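You operate a simulated robot arm through the tools that you are given. There is no shell and no other tool. Be economical: measure what you need, move in short steps, check, and stop when the job is done.

Carry out the task below with a simulated robot arm. There is one attempt and no reset: what you move stays moved.

## Task
Blot the damp book dry with the white blotter under the brass weight.
Fine: weight back in its place, blotter off on to the green mat beside the book.

Only the result counts: the job must be done as asked and must still hold three seconds after the hand-in. Knocking over, shifting, dropping, spilling or breaking anything else fails it.

## Robot
A 7-joint arm with a two-finger parallel gripper, fixed in place. Base frame: the origin is at the foot of the arm, x ahead of it, y to its left, z up; the work surface is at about z = 850. Readings come in mm, rad, newtons and seconds.
With the tool pointing down near the work surface it reaches from about 360 to 780 mm from the base axis. Its first joint turns from -2.897 to 2.897 rad. Payload 3.91 kg.
The tool frame sits at the grasp point between the pads (the TCP): z along the fingers, y along the line on which they close. The tips reach 30 mm beyond it. Largest opening 110 mm; finger width 20, thickness 10; the body of the gripper, 48 by 112 mm, starts 55 mm behind the TCP.
Orientation is that of the tool frame in the base frame, as a unit quaternion [w, x, y, z]. With the fingers straight down and closing along the base's y, the tool's x points along the base's -x, its y along +y and its z along -z.

## Interface
- The arm moves only by the tool nudge_tool. Its argument "steps" is text: rows parted by semicolons, each of 7 numbers parted by spaces: the opening in per cent of the stroke, from 0 (shut) to 100 (fully open), then the shift along the base's x, y, z in mm, then the turn, a rotation vector about the base's x, y, z in rad. In form: jaw x y z wx wy wz; .... A call has 1 to 10 rows; each row shifts and turns the commanded pose from where the row before left it. A row lasts 0.2 s, in which the tool goes at most 50 mm and 0.15 rad; a call with a longer step from one row to the next is refused whole, and so is a gripper value outside its range. A pose out of reach is approached as far as the arm can. The call stops where the force on the tool passes 40 N (or 10 N more than at its start, if that is more) or the arm is blocked; 0.2 s more then pass. The fingers move at their own pace (about 153 mm/s each) and stop on an object; they squeeze with about 24 N. The grip force told is the motor's: it shows also when the fingers shut on nothing. Time passes only in rows, and 0.2 s behind the last, so rows that do not move let the fingers close. The reply holds the time, the measured pose of the TCP, the force on the tool along the base axes, the opening and the grip force, in the units named above and with some noise, and new pictures: "show" is both (left out), scene, wrist or none.
- Cameras (640 x 400 px; columns grow to the right, rows downward): "scene" is fixed at [399.8, 652.4, 1568.6]; the picture's right is [-1.00, -0.04, 0.00], its down [-0.02, 0.54, -0.84] and it looks along [0.04, -0.84, -0.54] (base axes); focal length 327 px, centre (320, 200). "wrist" rides on the gripper at [77, 7, -114] in the tool frame; the picture's right is [-0.09, 1.00, 0.00], its down [-0.80, -0.07, -0.59] and it looks along [-0.59, -0.05, 0.80] (tool axes); focal length 270 px, centre (320, 200). There is no depth. A picture from a camera that has moved, and an enlarged one, comes with that camera's place and axes in the base frame and with its lens.
- slide_trunk(by): slides the trunk up (or, below 0, down) by that many mm; the arm rides with it, the base frame stays. It gives what a move gives, with no picture.
- inspect(camera, box): a new picture of the part [left, top, right, bottom] of that camera's present view, enlarged. The clock stands still meanwhile.
- hand_in(): hands the job in; it is judged then, once.

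Work in short steps. Places have to be worked out from the pictures, the camera data and where the tool is seen: move nearer, look again, correct. Check each grasp and each placing, and mend what went wrong. You have 120 turns and 200 pictures in all, those below and enlarged ones among them. Open the gripper and draw the arm clear of the work before you hand the job in, unless the task says otherwise; then end with one line.

The tools are called after "Request:" as a command line: name --argument value ..., lists and objects as JSON in quotes. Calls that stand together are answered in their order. nudge_tool: Moves the arm, as the interface text tells. Its arguments: {"type":"object","properties":{"steps":{"type":"string"},"show":{"type":"string","enum":["both","scene","wrist","none"]}},"required":["steps"]} The other tools are called the same way: slide_trunk (by) slides the trunk up or down; inspect (camera, box) takes an enlarged picture of a part of a camera's view; hand_in () hands the job in.

At the start:

```text
time: 0.0
tcp_pos: [361.6, -311.0, 1164.8]
tool_rot: [0.0, 0.0, 1.0, 0.001]
ft_force: [-0.1, 0.6, -0.9]
finger_gap: 110.3
grip_force: 0.0
trunk travel left (down, up): [-575.0, 35.0]
```

scene: 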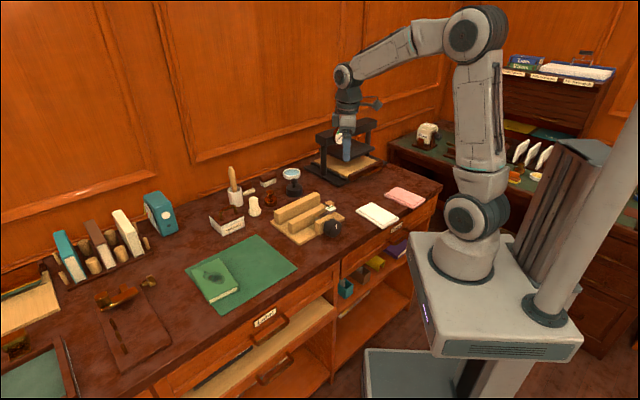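
wrist: 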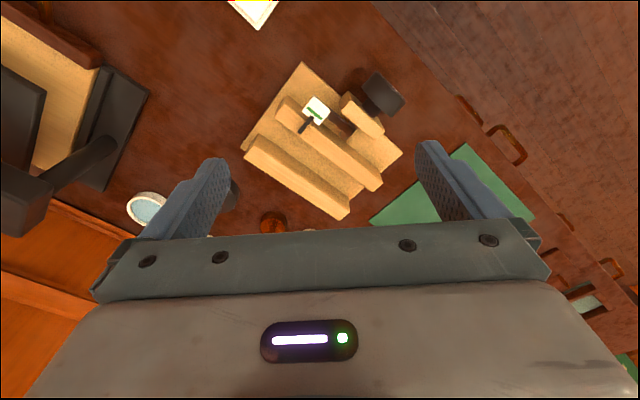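

I'll enlarge the scene to find the book, the blotter and the weight.

Request:
inspect --camera "scene" --box '[180, 160, 340, 310]'

Request:
inspect --camera "scene" --box '[260, 150, 440, 260]'

Request:
inspect --camera "scene" --box '[0, 180, 200, 400]'

Request:
inspect --camera "scene" --box '[390, 40, 640, 200]'

```text
2.67 times, centred on (260, 235) of scene
camera zoom: at [399.8, 652.4, 1568.6], right [-1.0, -0.04, 0.0], down [-0.02, 0.54, -0.84], along [0.04, -0.84, -0.54], focal length 872 px, centre (480, 107)
```

zoom: 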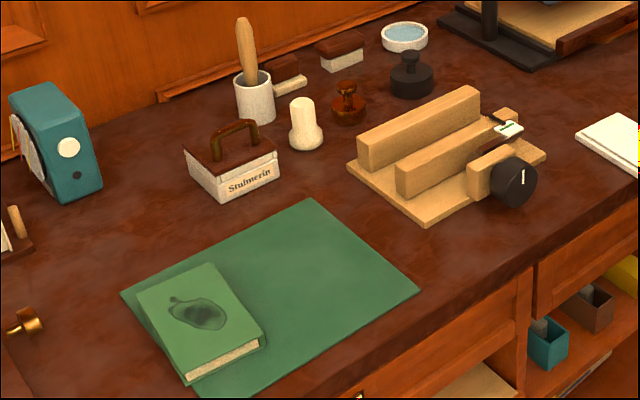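

```text
3.56 times, centred on (350, 205) of scene
camera zoom: at [399.8, 652.4, 1568.6], right [-1.0, -0.04, 0.0], down [-0.02, 0.54, -0.84], along [0.04, -0.84, -0.54], focal length 1162 px, centre (213, 182)
```

zoom: 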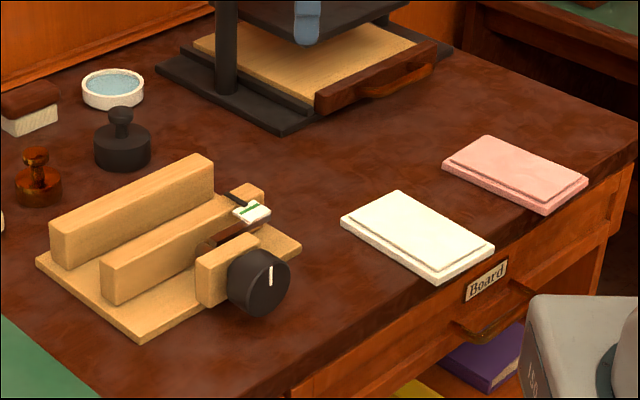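

```text
1.82 times, centred on (100, 290) of scene
camera zoom: at [399.8, 652.4, 1568.6], right [-1.0, -0.04, 0.0], down [-0.02, 0.54, -0.84], along [0.04, -0.84, -0.54], focal length 594 px, centre (720, 36)
```

zoom: 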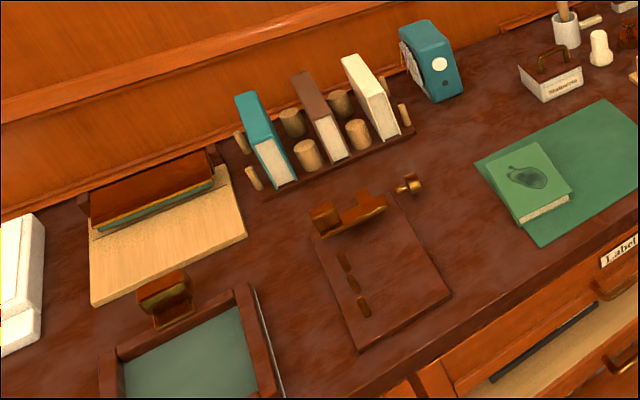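

```text
2.50 times, centred on (515, 120) of scene
camera zoom: at [399.8, 652.4, 1568.6], right [-1.0, -0.04, 0.0], down [-0.02, 0.54, -0.84], along [0.04, -0.84, -0.54], focal length 817 px, centre (-168, 400)
```

zoom: 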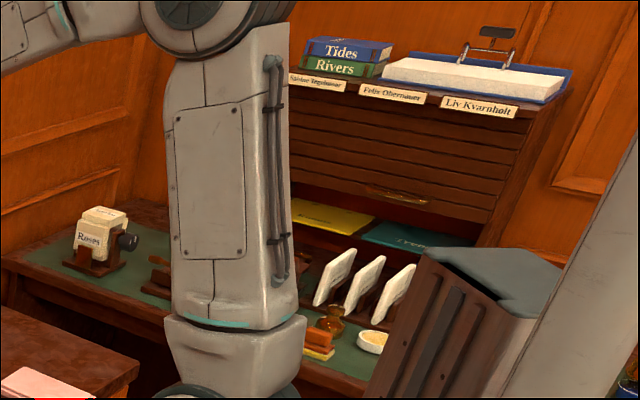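

Several candidates for the brass weight; I'll zoom in on each.

Request:
inspect --camera "scene" --box '[220, 155, 310, 220]'

Request:
inspect --camera "scene" --box '[495, 130, 595, 190]'

Request:
inspect --camera "scene" --box '[0, 270, 160, 370]'

```text
6.15 times, centred on (265, 188) of scene
camera zoom: at [399.8, 652.4, 1568.6], right [-1.0, -0.04, 0.0], down [-0.02, 0.54, -0.84], along [0.04, -0.84, -0.54], focal length 2012 px, centre (658, 277)
```

zoom: 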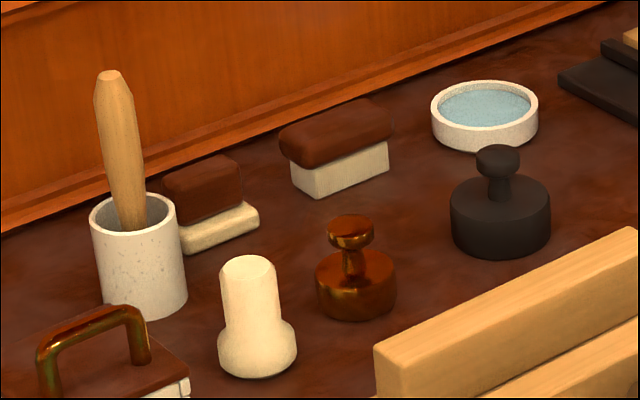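

```text
6.40 times, centred on (545, 160) of scene
camera zoom: at [399.8, 652.4, 1568.6], right [-1.0, -0.04, 0.0], down [-0.02, 0.54, -0.84], along [0.04, -0.84, -0.54], focal length 2092 px, centre (-1120, 456)
```

zoom: 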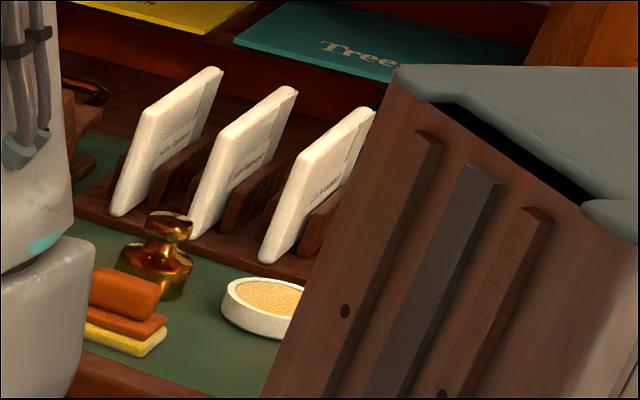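

```text
4.00 times, centred on (80, 320) of scene
camera zoom: at [399.8, 652.4, 1568.6], right [-1.0, -0.04, 0.0], down [-0.02, 0.54, -0.84], along [0.04, -0.84, -0.54], focal length 1308 px, centre (1280, -280)
```

zoom: 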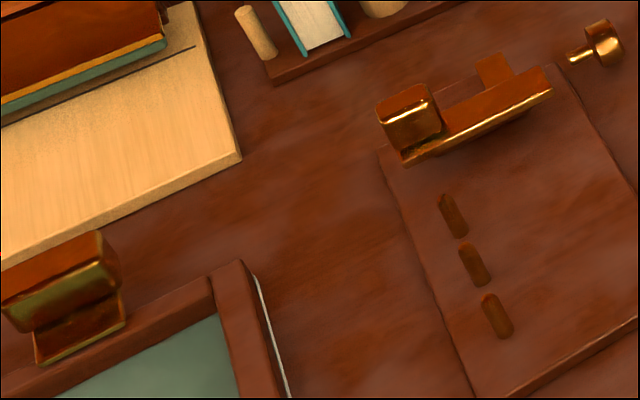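

The brass weight is the small knobbed one at about (649,-430), beside the black iron one. The blotter is near (232,-360), the book near (737,-5), the mat's free half around (645,-95). I'll move above the blotter with the jaws across its short side and look.

Request:
nudge_tool --steps "100 -20 -8 -25 0 0 -0.133; 100 -20 -8 -25 0 0 -0.133; 100 -20 -8 -25 0 0 -0.133; 100 -20 -8 -25 0 0 -0.133; 100 -20 -8 -25 0 0 -0.133; 100 -20 -8 -25 0 0 -0.133; 100 0 0 0 0 0 0"

```text
time: 1.6
tcp_pos: [240.3, -359.1, 1014.3]
tool_rot: [0.0, 0.39, 0.921, 0.0]
ft_force: [-0.9, 0.1, 0.8]
finger_gap: 110.0
grip_force: 0.0
trunk travel left (down, up): [-575.0, 35.0]
camera wrist: at [192.6, -299.3, 1128.8], right [0.78, 0.63, 0.0], down [0.51, -0.62, 0.59], along [0.37, -0.46, -0.8], focal length 270 px, centre (320, 200)
```

scene: 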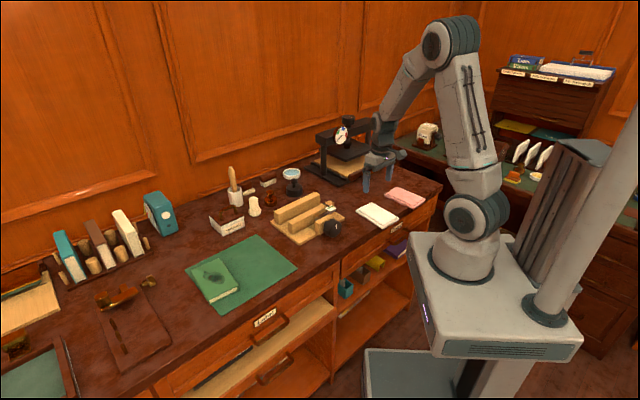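
wrist: 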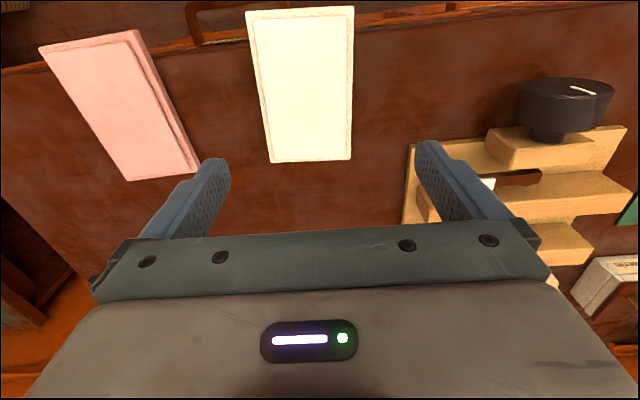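

The wrist view puts the blotter at about (231,-367), short side at 41°. I'll zoom in on its make-up before going down.

Request:
inspect --camera "wrist" --box '[220, 0, 380, 180]'

Request:
nudge_tool --steps "100 -5 -4 -35 0 0 -0.055; 100 -5 -4 -35 0 0 0; 100 0 0 -10 0 0 0"

```text
2.22 times, centred on (300, 90) of wrist
camera zoom: at [192.6, -299.3, 1128.8], right [0.78, 0.63, 0.0], down [0.51, -0.62, 0.59], along [0.37, -0.46, -0.8], focal length 601 px, centre (364, 444)
```

zoom: 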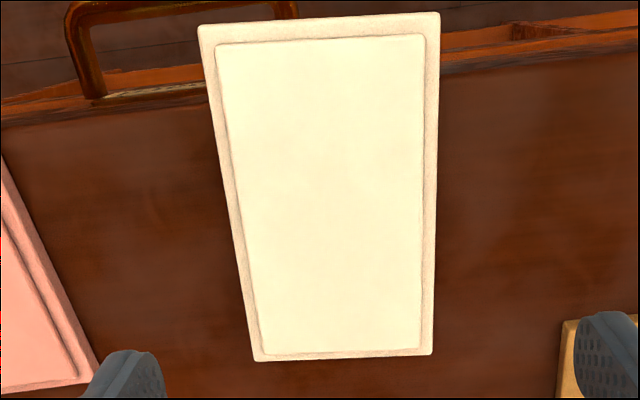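

```text
time: 2.4
tcp_pos: [230.2, -367.1, 935.5]
tool_rot: [0.0, 0.413, 0.911, 0.0]
ft_force: [0.9, -0.5, -0.4]
finger_gap: 110.2
grip_force: 0.0
trunk travel left (down, up): [-575.0, 35.0]
camera wrist: at [184.9, -305.5, 1049.9], right [0.81, 0.59, 0.0], down [0.47, -0.65, 0.59], along [0.35, -0.48, -0.8], focal length 270 px, centre (320, 200)
```

scene: 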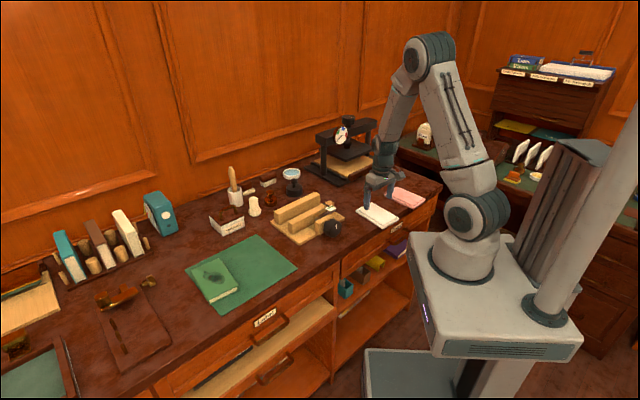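
wrist: 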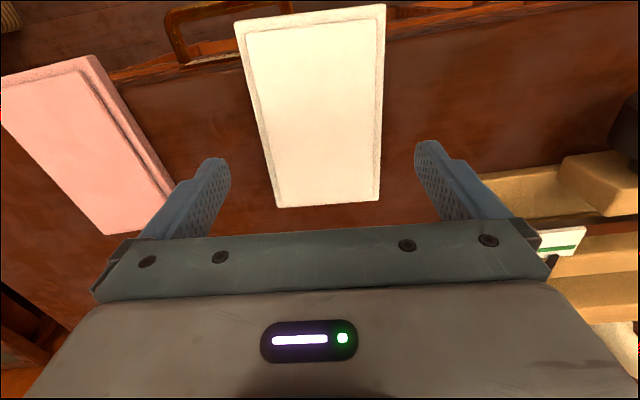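

Tool is centred over the blotter within a couple of mm. Descending to just above the table surface.

Request:
nudge_tool --steps "100 1 0 -30 0 0 0; 100 0 0 -16 0 0 0; 100 0 0 -5 0 0 0"

```text
time: 3.2
tcp_pos: [231.4, -367.7, 884.3]
tool_rot: [0.0, 0.414, 0.91, 0.0]
ft_force: [0.6, -0.5, -0.4]
finger_gap: 110.1
grip_force: 0.1
trunk travel left (down, up): [-575.0, 35.0]
camera wrist: at [185.5, -304.6, 998.5], right [0.81, 0.59, 0.0], down [0.47, -0.65, 0.59], along [0.35, -0.48, -0.8], focal length 270 px, centre (320, 200)
```

scene: 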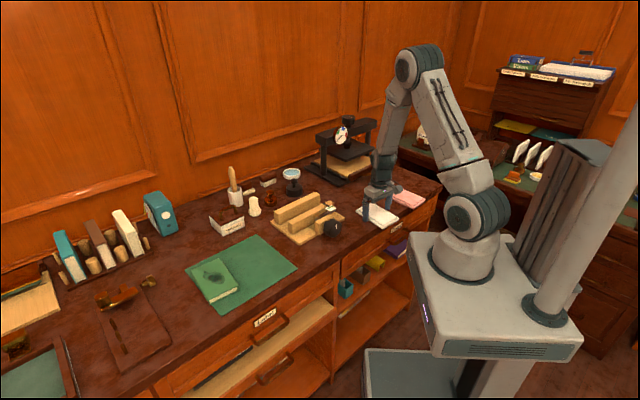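
wrist: 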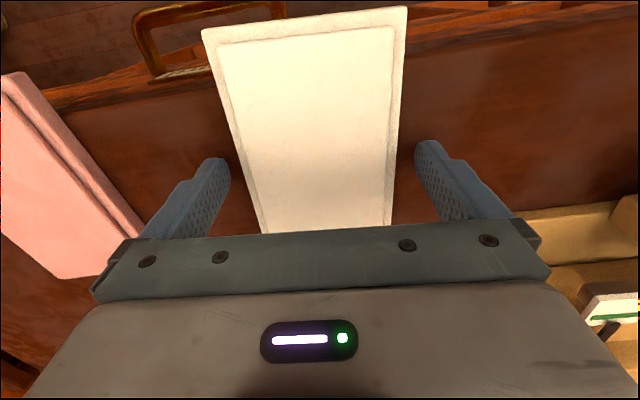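

Fingers are either side of the blotter. Closing.

Request:
nudge_tool --steps "0 0 0 0 0 0 0; 0 0 0 0 0 0 0"

```text
time: 3.8
tcp_pos: [231.8, -366.1, 885.3]
tool_rot: [0.0, 0.413, 0.911, 0.0]
ft_force: [-1.3, -0.8, -0.3]
finger_gap: 89.3
grip_force: 23.9
trunk travel left (down, up): [-575.0, 35.0]
camera wrist: at [185.5, -304.7, 998.7], right [0.81, 0.59, 0.0], down [0.47, -0.65, 0.59], along [0.35, -0.48, -0.8], focal length 270 px, centre (320, 200)
```

scene: 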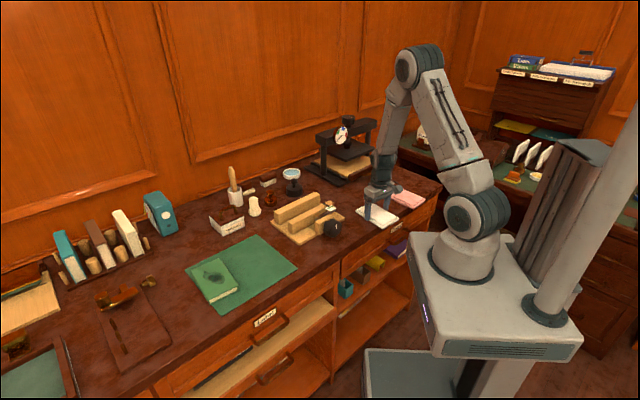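
wrist: 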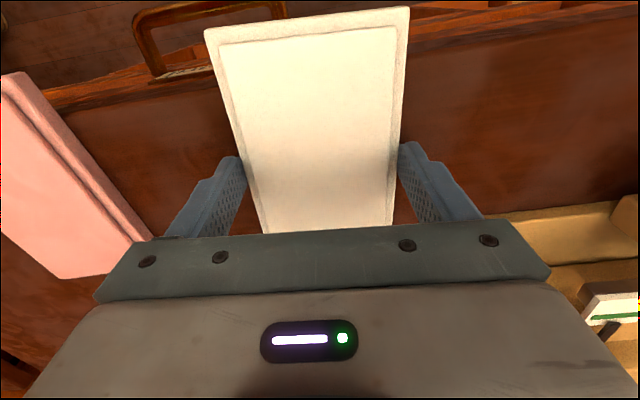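

Gripped at 89 mm, matching the blotter's width. Lifting and checking.

Request:
nudge_tool --steps "0 0 0 10 0 0 0; 0 0 0 30 0 0 0; 0 0 0 40 0 0 0; 0 0 0 40 0 0 0; 0 0 0 0 0 0 0"

```text
time: 5.0
tcp_pos: [230.0, -367.7, 1002.8]
tool_rot: [0.0, 0.414, 0.91, 0.0]
ft_force: [0.5, -0.3, 0.7]
finger_gap: 89.2
grip_force: 24.2
trunk travel left (down, up): [-575.0, 35.0]
camera wrist: at [184.8, -305.9, 1117.8], right [0.81, 0.59, 0.0], down [0.47, -0.65, 0.59], along [0.35, -0.48, -0.8], focal length 270 px, centre (320, 200)
```

scene: 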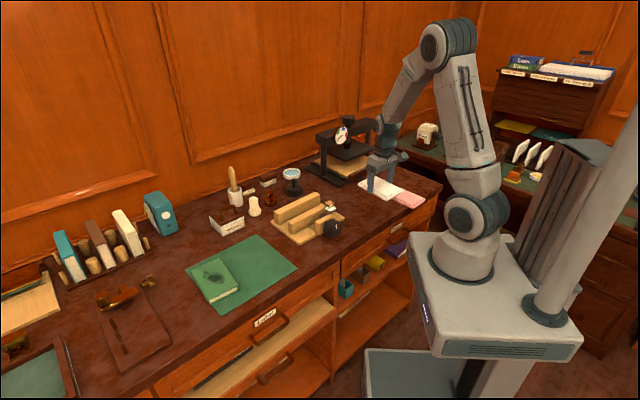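
wrist: 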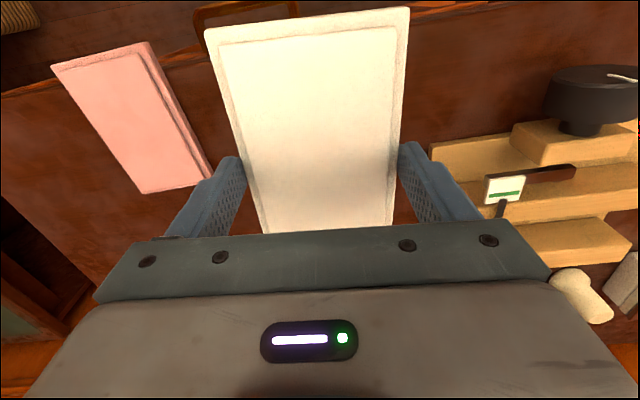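

Blotter is held firmly and level. I'll carry it high to a point short of the book, where the wrist camera can see the book beside the blotter.

Request:
nudge_tool --steps "0 37 26.5 3 0 0 -0.006; 0 37 26.5 3 0 0 -0.006; 0 37 26.5 3 0 0 -0.006; 0 37 26.5 3 0 0 -0.006; 0 37 26.5 3 0 0 -0.006; 0 37 26.5 3 0 0 -0.006; 0 37 26.5 3 0 0 -0.006; 0 37 26.5 3 0 0 -0.006; 0 37 26.5 3 0 0 -0.006; 0 30 20 3 0 0 0"

```text
time: 7.2
tcp_pos: [596.1, -106.1, 1033.8]
tool_rot: [0.0, 0.437, 0.899, -0.001]
ft_force: [0.1, 0.3, -0.1]
finger_gap: 89.2
grip_force: 23.6
trunk travel left (down, up): [-575.0, 35.0]
camera wrist: at [553.4, -42.6, 1148.1], right [0.84, 0.54, 0.0], down [0.44, -0.67, 0.59], along [0.32, -0.5, -0.8], focal length 270 px, centre (320, 200)
```

scene: 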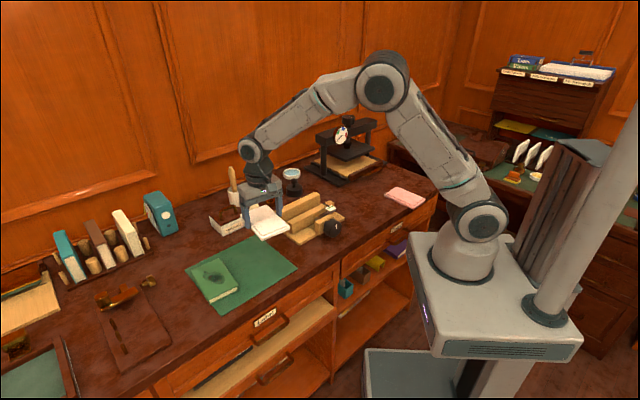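
wrist: 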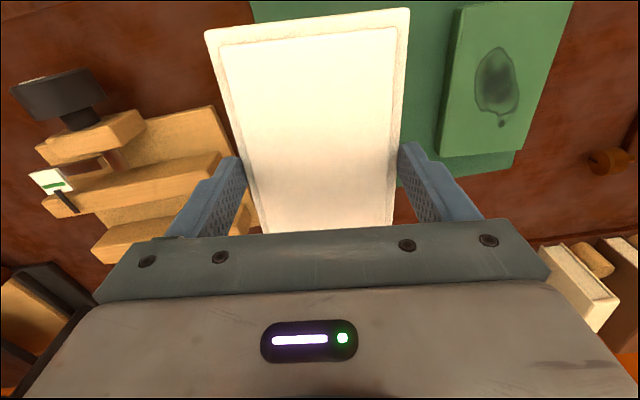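

I'll zoom in on the book for accurate corner pixels.

Request:
inspect --camera "wrist" --box '[400, 0, 640, 180]'

```text
2.22 times, centred on (520, 90) of wrist
camera zoom: at [553.4, -42.6, 1148.1], right [0.84, 0.54, 0.0], down [0.44, -0.67, 0.59], along [0.32, -0.5, -0.8], focal length 601 px, centre (-124, 444)
```

zoom: 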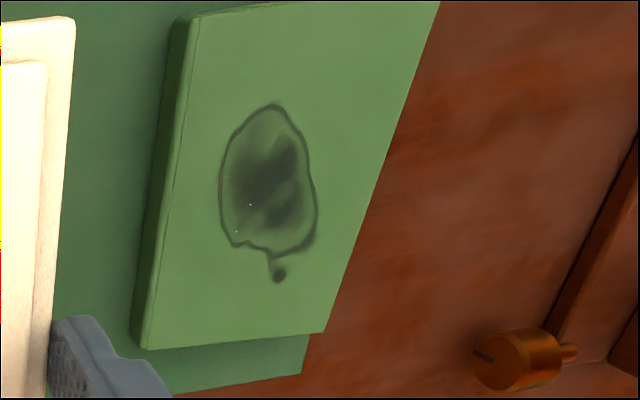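

Book centre ≈ (739.5,-5.4), top z≈867, short side at 40°, same size as the blotter. Moving over it.

Request:
nudge_tool --steps "0 36 25 -5 0 0 0.0175; 0 36 25 -15 0 0 0.0175; 0 36 25 -20 0 0 0; 0 35.4 25.7 -20 0 0 0; 0 0 0 -30 0 0 0; 0 0 0 0 0 0 0"

```text
time: 8.6
tcp_pos: [738.4, -8.4, 945.3]
tool_rot: [0.001, 0.422, 0.906, 0.0]
ft_force: [0.2, -0.3, -1.2]
finger_gap: 89.2
grip_force: 23.5
trunk travel left (down, up): [-575.0, 35.0]
camera wrist: at [693.5, 54.3, 1059.5], right [0.82, 0.57, 0.0], down [0.46, -0.66, 0.59], along [0.34, -0.49, -0.8], focal length 270 px, centre (320, 200)
```

scene: 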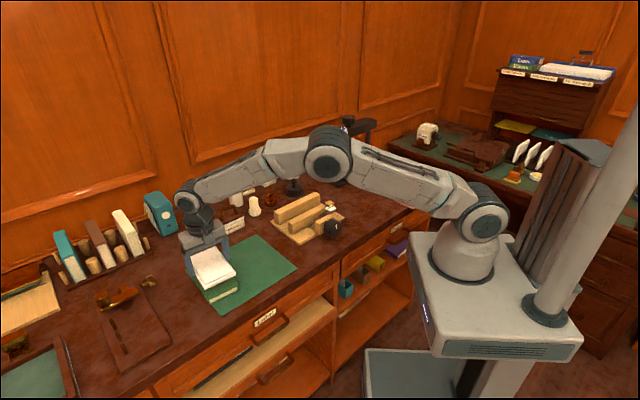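
wrist: 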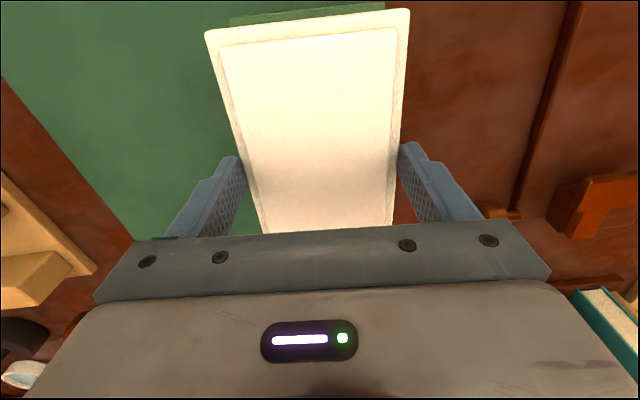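

Blotter is over the book. I'll zoom to check the residual offset before lowering.

Request:
inspect --camera "wrist" --box '[190, 0, 430, 60]'

Request:
inspect --camera "scene" --box '[160, 200, 270, 320]'

```text
2.67 times, centred on (310, 30) of wrist
camera zoom: at [693.5, 54.3, 1059.5], right [0.82, 0.57, 0.0], down [0.46, -0.66, 0.59], along [0.34, -0.49, -0.8], focal length 721 px, centre (347, 653)
```

zoom: 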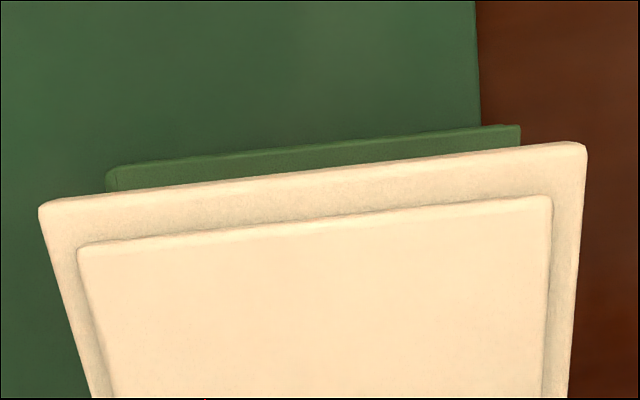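

```text
3.33 times, centred on (215, 260) of scene
camera zoom: at [399.8, 652.4, 1568.6], right [-1.0, -0.04, 0.0], down [-0.02, 0.54, -0.84], along [0.04, -0.84, -0.54], focal length 1090 px, centre (670, 0)
```

zoom: 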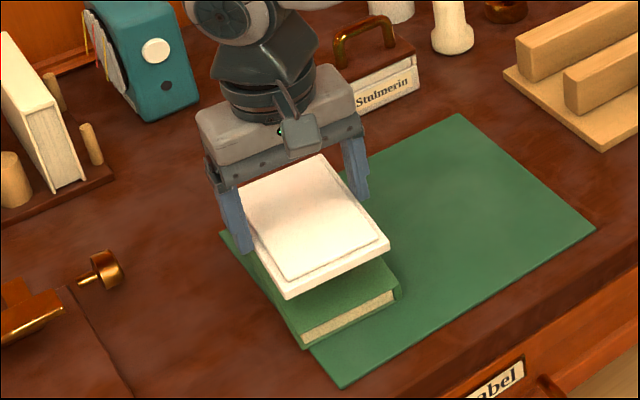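

Aligned to within ~3 mm. A small correction, then lower on to the book.

Request:
nudge_tool --steps "0 -1.5 1 -20 0 0 0; 0 0 0 -14 0 0 0; 0 0 0 -5 0 0 0; 0 0 0 -3 0 0 0; 0 0 0 0 0 0 0"

```text
time: 9.8
tcp_pos: [735.5, -7.1, 905.7]
tool_rot: [0.004, 0.422, 0.907, 0.0]
ft_force: [1.4, -1.8, 23.7]
finger_gap: 89.3
grip_force: 24.3
trunk travel left (down, up): [-575.0, 35.0]
camera wrist: at [691.3, 55.6, 1021.3], right [0.82, 0.57, 0.01], down [0.46, -0.66, 0.6], along [0.35, -0.49, -0.8], focal length 270 px, centre (320, 200)
```

scene: 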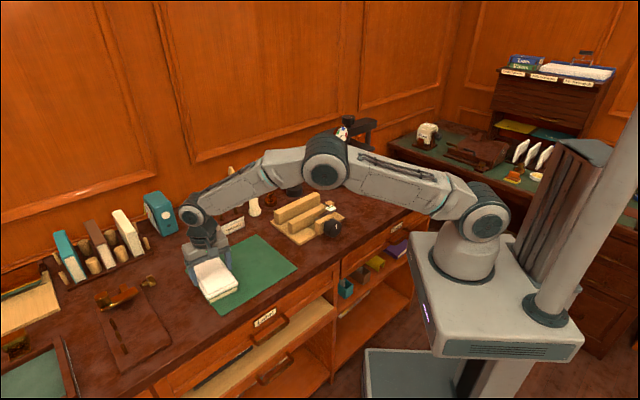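
wrist: 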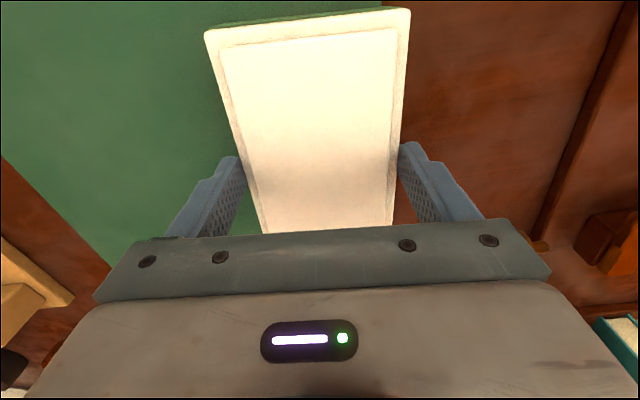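

Contact at z≈906 with 24 N. Easing off slightly, opening, and rising.

Request:
nudge_tool --steps "0 0 0 2 0 0 0; 100 0 0 0 0 0 0; 100 0 0 0 0 0 0; 100 0 0 30 0 0 0; 100 0 0 45 0 0 0; 100 0 0 45 0 0 0; 100 0 0 0 0 0 0"

Request:
inspect --camera "scene" --box '[160, 200, 270, 320]'

```text
time: 11.4
tcp_pos: [735.7, -7.5, 1025.2]
tool_rot: [0.0, 0.422, 0.906, 0.0]
ft_force: [0.7, -0.2, 0.0]
finger_gap: 110.1
grip_force: 0.1
trunk travel left (down, up): [-575.0, 35.0]
camera wrist: at [693.2, 54.6, 1140.3], right [0.82, 0.57, 0.0], down [0.46, -0.66, 0.59], along [0.34, -0.49, -0.8], focal length 270 px, centre (320, 200)
```

scene: 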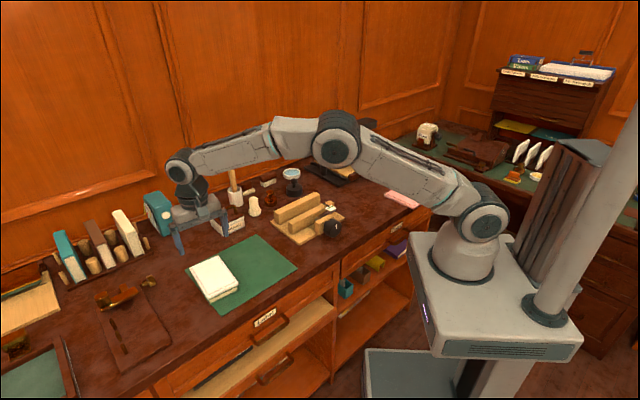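
wrist: 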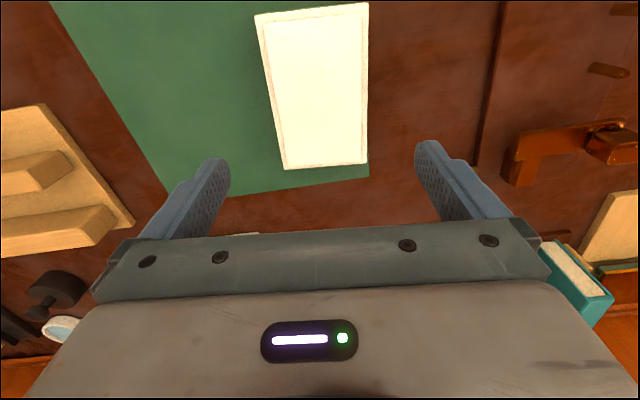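

```text
3.33 times, centred on (215, 260) of scene
camera zoom: at [399.8, 652.4, 1568.6], right [-1.0, -0.04, 0.0], down [-0.02, 0.54, -0.84], along [0.04, -0.84, -0.54], focal length 1090 px, centre (670, 0)
```

zoom: 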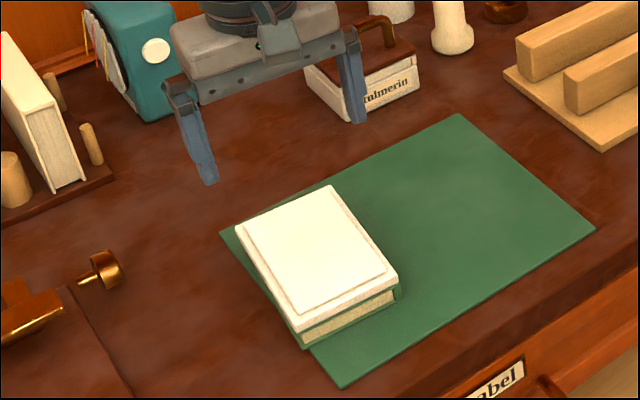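

Blotter covers the book neatly. Now to the brass weight: hover short of it, turning the jaws to close along 135°, clear of its neighbours (ivory piece and black weight, both along the 45° line).

Request:
nudge_tool --steps "60 -13.6 -38 7 0 0 0.148; 60 -13.6 -38 7 0 0 0.148; 60 -13.6 -38 7 0 0 0.148; 60 -13.6 -38 7 0 0 0.148; 60 -13.6 -38 7 0 0 0.148; 60 -13.6 -38 7 0 0 0.148; 60 -13.6 -38 7 0 0 0.148; 60 -13.6 -38 7 0 0 0.148; 60 -13.6 -38 7 0 0 0.148; 60 -13.6 -38 0 0 0 0.148"

Request:
nudge_tool --steps "60 0 0 0 0 0 0.14; 60 0 0 0 0 0 0.05; 60 0 0 0 0 0 0"

```text
time: 13.6
tcp_pos: [599.2, -389.1, 1086.5]
tool_rot: [0.0, -0.3, 0.954, 0.0]
ft_force: [-0.9, -0.9, 0.1]
finger_gap: 66.0
grip_force: 0.1
trunk travel left (down, up): [-575.0, 35.0]
camera wrist: at [532.9, -428.3, 1201.9], right [-0.5, 0.87, 0.0], down [0.7, 0.4, 0.59], along [0.52, 0.3, -0.8], focal length 270 px, centre (320, 200)
```

scene: 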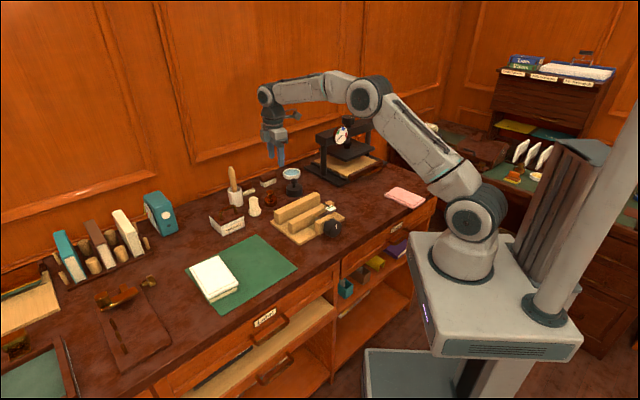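
wrist: 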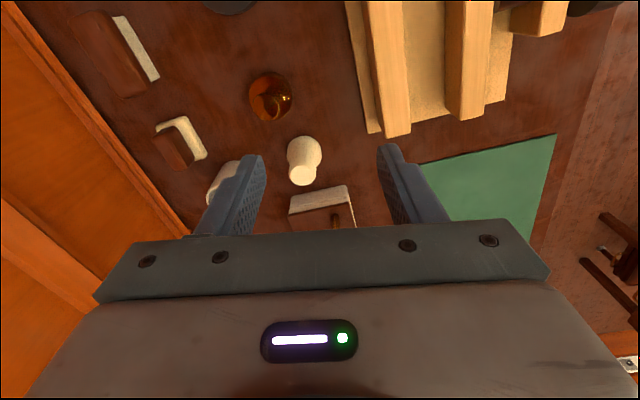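

```text
time: 14.4
tcp_pos: [601.0, -386.1, 1086.7]
tool_rot: [0.0, -0.388, 0.921, 0.0]
ft_force: [-0.2, -0.7, -0.1]
finger_gap: 65.9
grip_force: 0.0
trunk travel left (down, up): [-575.0, 35.0]
camera wrist: at [542.6, -437.5, 1202.0], right [-0.65, 0.76, 0.0], down [0.61, 0.52, 0.59], along [0.45, 0.39, -0.8], focal length 270 px, centre (320, 200)
```

scene: 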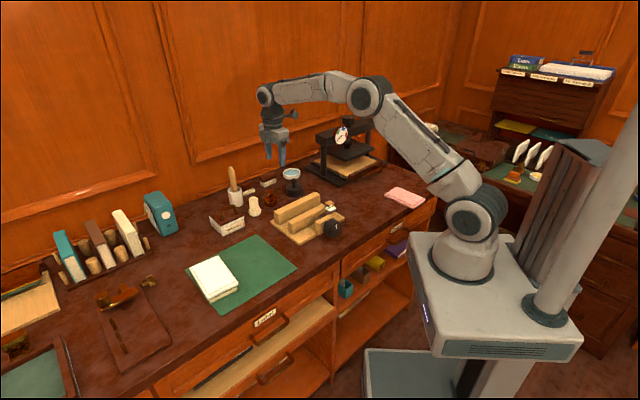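
wrist: 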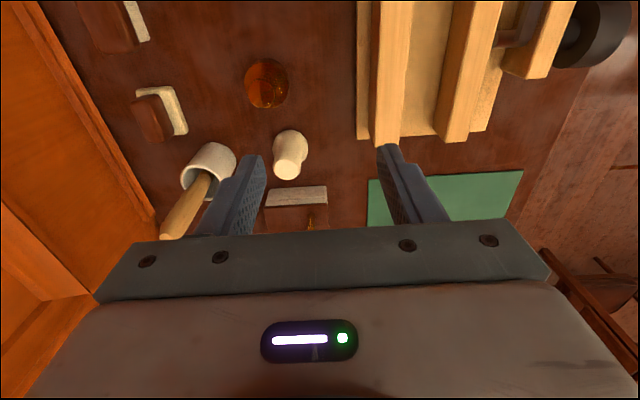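

Weight seen at about (645,-433). Zooming for precision.

Request:
inspect --camera "wrist" --box '[200, 30, 330, 130]'

```text
4.00 times, centred on (265, 80) of wrist
camera zoom: at [542.6, -437.5, 1202.0], right [-0.65, 0.76, 0.0], down [0.61, 0.52, 0.59], along [0.45, 0.39, -0.8], focal length 1081 px, centre (540, 680)
```

zoom: 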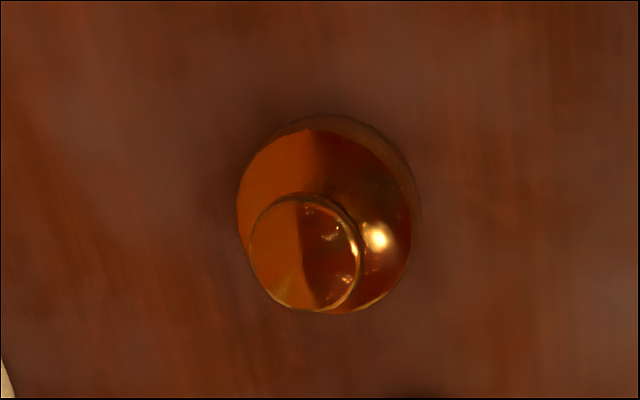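

Base centre ≈ (643.5,-433.5), diameter ~50. Move above it and look again.

Request:
nudge_tool --steps "80 21 -24 -20 0 0 0; 80 21.5 -23.4 -35 0 0 0; 80 0 0 -35 0 0 0; 80 0 0 -16 0 0 0; 80 0 0 0 0 0 0"

```text
time: 15.6
tcp_pos: [640.0, -433.1, 979.3]
tool_rot: [0.001, -0.388, 0.922, 0.0]
ft_force: [0.0, 0.1, 0.1]
finger_gap: 88.0
grip_force: 0.0
trunk travel left (down, up): [-575.0, 35.0]
camera wrist: at [581.6, -484.1, 1094.9], right [-0.65, 0.76, 0.0], down [0.61, 0.52, 0.59], along [0.45, 0.39, -0.8], focal length 270 px, centre (320, 200)
```

scene: 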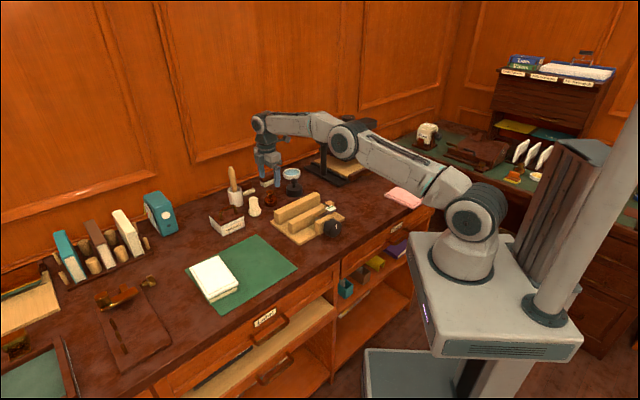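
wrist: 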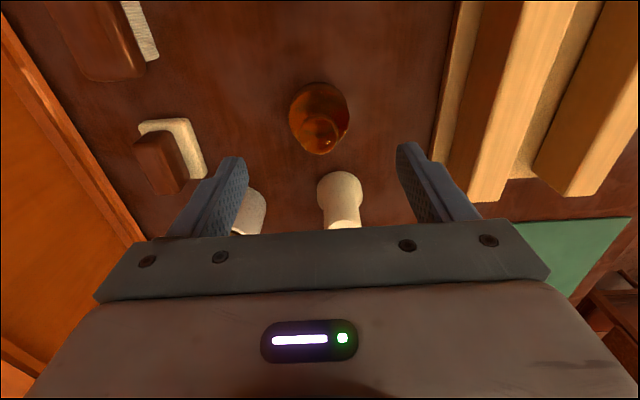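

Zooming once more to refine the centre and height.

Request:
inspect --camera "wrist" --box '[255, 70, 385, 165]'

```text
4.21 times, centred on (320, 118) of wrist
camera zoom: at [581.6, -484.1, 1094.9], right [-0.65, 0.76, 0.0], down [0.61, 0.52, 0.59], along [0.45, 0.39, -0.8], focal length 1138 px, centre (320, 547)
```

zoom: 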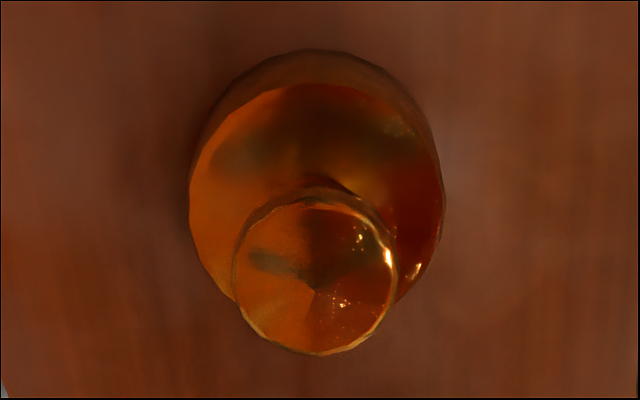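

Tool is centred over the weight to ~2 mm. Descending to grip the base.

Request:
nudge_tool --steps "80 1 0.5 -35 0 0 0; 80 0 0 -35 0 0 0; 80 0 0 -18 0 0 0; 80 0 0 -5 0 0 0; 80 0 0 0 0 0 0"

```text
time: 16.8
tcp_pos: [644.3, -433.0, 885.7]
tool_rot: [-0.001, -0.389, 0.921, 0.0]
ft_force: [-0.5, 0.6, 0.4]
finger_gap: 88.0
grip_force: 0.1
trunk travel left (down, up): [-575.0, 35.0]
camera wrist: at [585.2, -484.2, 1001.3], right [-0.65, 0.76, 0.0], down [0.61, 0.52, 0.59], along [0.45, 0.39, -0.8], focal length 270 px, centre (320, 200)
```

scene: 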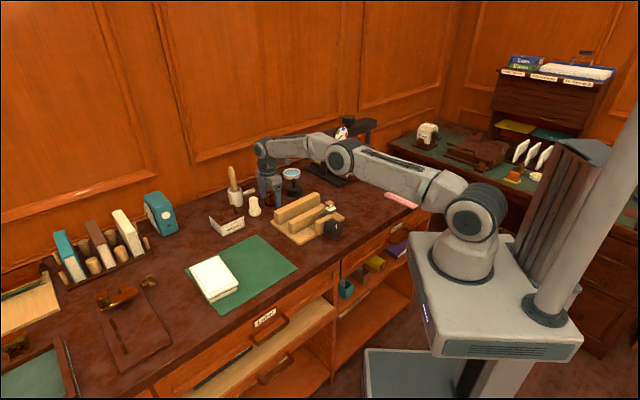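
wrist: 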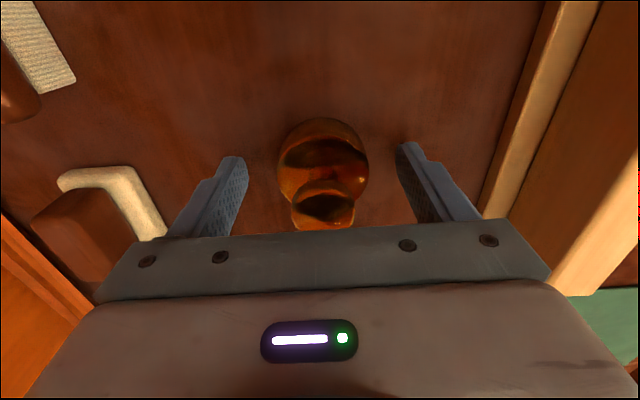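

Centred between the fingers. Closing; I'll note commanded moves so I can retrace them exactly on the way back.

Request:
nudge_tool --steps "0 0 0 0 0 0 0; 0 0 0 0 0 0 0; 0 0 0 0 0 0 0" --show "wrist"

```text
time: 17.6
tcp_pos: [644.3, -432.7, 887.3]
tool_rot: [0.0, -0.387, 0.922, 0.001]
ft_force: [-0.3, 0.4, 0.6]
finger_gap: 51.3
grip_force: 24.3
trunk travel left (down, up): [-575.0, 35.0]
camera wrist: at [585.1, -484.2, 1001.3], right [-0.65, 0.76, 0.0], down [0.61, 0.52, 0.59], along [0.45, 0.39, -0.8], focal length 270 px, centre (320, 200)
```

wrist: 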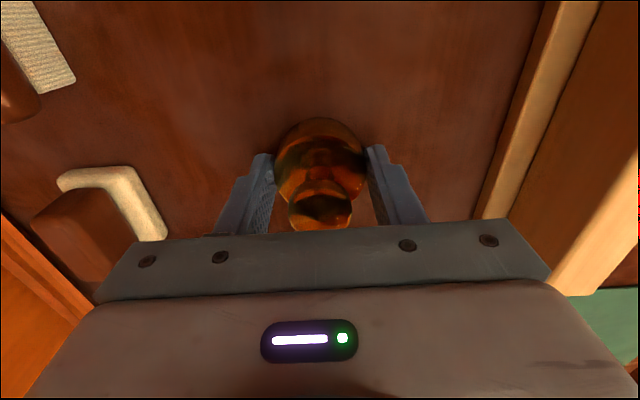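

Gripped at 51 mm. Lifting by exactly 135 mm.

Request:
nudge_tool --steps "0 0 0 15 0 0 0; 0 0 0 40 0 0 0; 0 0 0 40 0 0 0; 0 0 0 40 0 0 0; 0 0 0 0 0 0 0"

```text
time: 18.8
tcp_pos: [643.5, -434.2, 1022.8]
tool_rot: [0.001, -0.389, 0.921, 0.0]
ft_force: [-0.4, -0.1, -4.7]
finger_gap: 51.3
grip_force: 24.4
trunk travel left (down, up): [-575.0, 35.0]
camera wrist: at [585.2, -485.0, 1136.9], right [-0.65, 0.76, 0.0], down [0.61, 0.52, 0.59], along [0.45, 0.39, -0.8], focal length 270 px, centre (320, 200)
```

scene: 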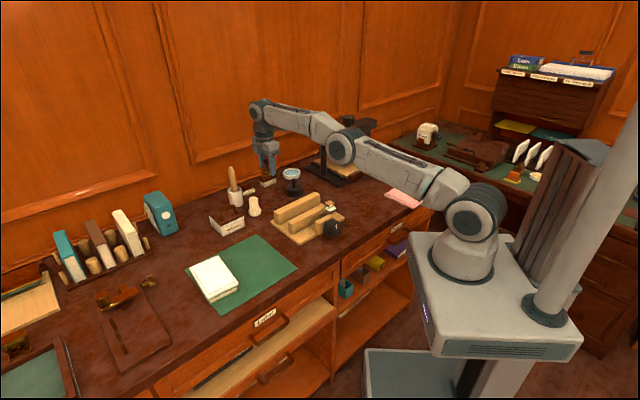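
wrist: 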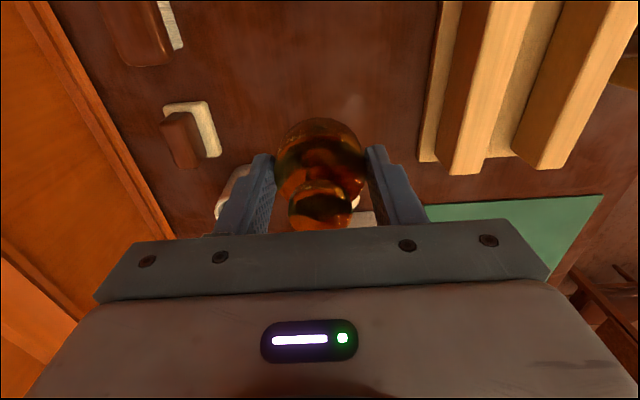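

Held (≈0.5 kg). Carrying it in a straight line to above the blotter's centre.

Request:
nudge_tool --steps "0 9.2 42.6 0 0 0 0; 0 9.2 42.6 0 0 0 0; 0 9.2 42.6 0 0 0 0; 0 9.2 42.6 0 0 0 0; 0 9.2 42.6 0 0 0 0; 0 9.2 42.6 0 0 0 0; 0 9.2 42.6 0 0 0 0; 0 9.2 42.6 0 0 0 0; 0 9.2 42.6 0 0 0 0; 0 9.2 42.6 0 0 0 0"

```text
time: 21.0
tcp_pos: [737.5, -6.3, 1021.1]
tool_rot: [-0.001, -0.389, 0.921, -0.001]
ft_force: [-0.8, 0.0, -3.8]
finger_gap: 51.5
grip_force: 24.1
trunk travel left (down, up): [-575.0, 35.0]
camera wrist: at [679.2, -56.5, 1135.8], right [-0.65, 0.76, 0.0], down [0.61, 0.53, 0.59], along [0.45, 0.39, -0.8], focal length 270 px, centre (320, 200)
```

scene: 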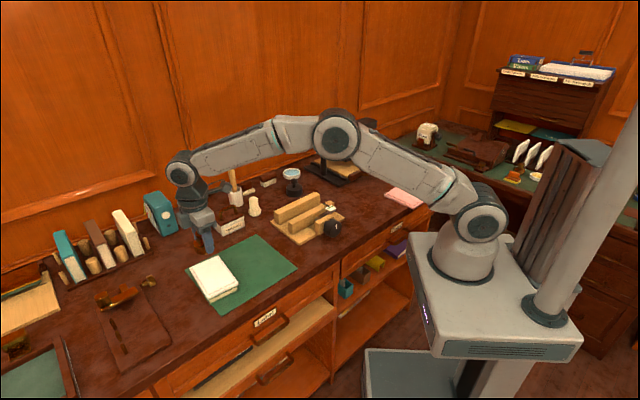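
wrist: 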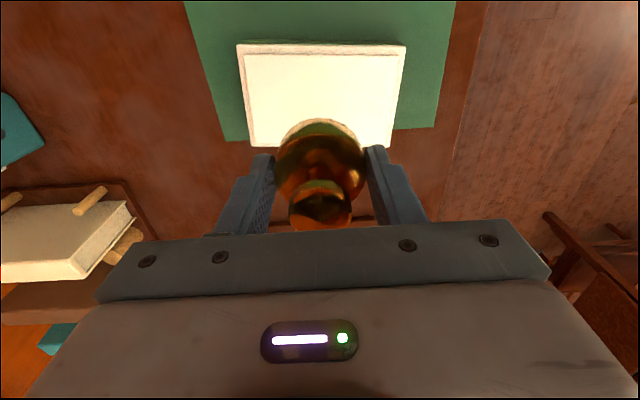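

Over the blotter. Lowering quickly to z≈930, then in small steps.

Request:
nudge_tool --steps "0 0 0 -40 0 0 0; 0 0 0 -35 0 0 0; 0 0 0 -15 0 0 0; 0 0 0 0 0 0 0"

Request:
inspect --camera "scene" --box '[170, 220, 260, 310]'

```text
time: 22.0
tcp_pos: [736.5, -7.2, 932.4]
tool_rot: [0.0, -0.389, 0.921, 0.0]
ft_force: [-0.7, 0.4, -4.3]
finger_gap: 51.6
grip_force: 23.7
trunk travel left (down, up): [-575.0, 35.0]
camera wrist: at [677.9, -58.4, 1046.2], right [-0.65, 0.76, 0.0], down [0.61, 0.52, 0.59], along [0.45, 0.39, -0.8], focal length 270 px, centre (320, 200)
```

scene: 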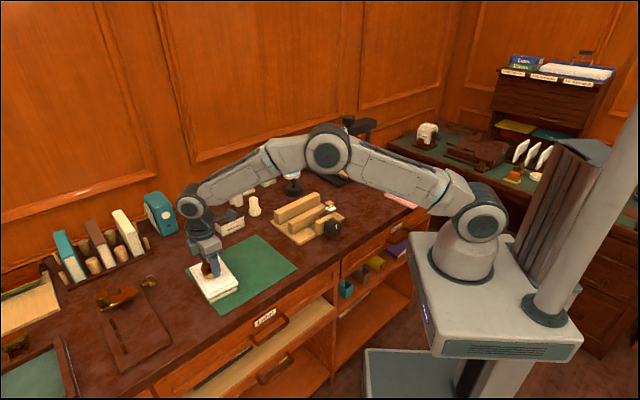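
wrist: 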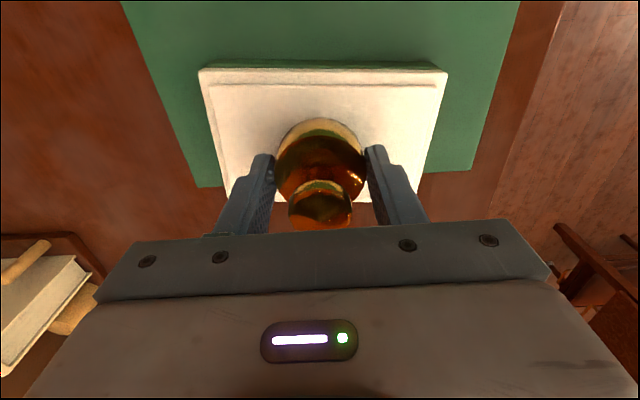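

```text
4.44 times, centred on (215, 265) of scene
camera zoom: at [399.8, 652.4, 1568.6], right [-1.0, -0.04, 0.0], down [-0.02, 0.54, -0.84], along [0.04, -0.84, -0.54], focal length 1453 px, centre (787, -89)
```

zoom: 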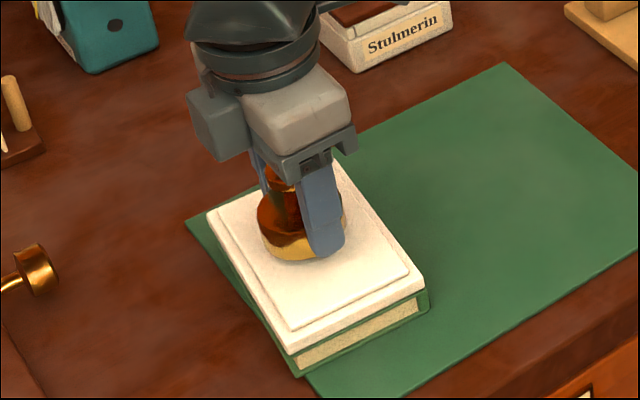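

Close above the blotter and well centred. Lowering in small steps until contact.

Request:
nudge_tool --steps "0 0 0 -4 0 0 0; 0 0 0 -3 0 0 0; 0 0 0 -2 0 0 0; 0 0 0 0 0 0 0" --show "none"

```text
time: 23.0
tcp_pos: [736.9, -6.9, 926.5]
tool_rot: [0.002, -0.388, 0.922, -0.001]
ft_force: [-0.9, -1.0, 17.6]
finger_gap: 51.3
grip_force: 23.8
trunk travel left (down, up): [-575.0, 35.0]
```

Contact (≈22 N). Easing up 3 mm and releasing.

Request:
nudge_tool --steps "0 0 0 3 0 0 0; 0 0 0 0 0 0 0; 80 0 0 0 0 0 0; 80 0 0 0 0 0 0"

```text
time: 24.0
tcp_pos: [737.5, -7.6, 924.7]
tool_rot: [0.0, -0.387, 0.922, -0.001]
ft_force: [0.0, -0.1, 0.6]
finger_gap: 88.1
grip_force: 0.1
trunk travel left (down, up): [-575.0, 35.0]
camera wrist: at [678.1, -58.3, 1040.5], right [-0.65, 0.76, 0.0], down [0.61, 0.52, 0.59], along [0.45, 0.39, -0.8], focal length 270 px, centre (320, 200)
```

scene: 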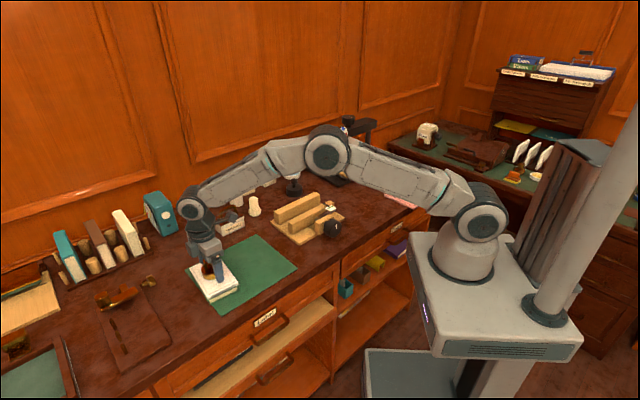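
wrist: 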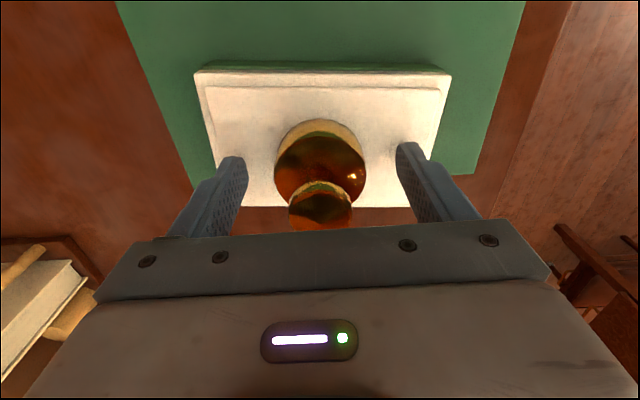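

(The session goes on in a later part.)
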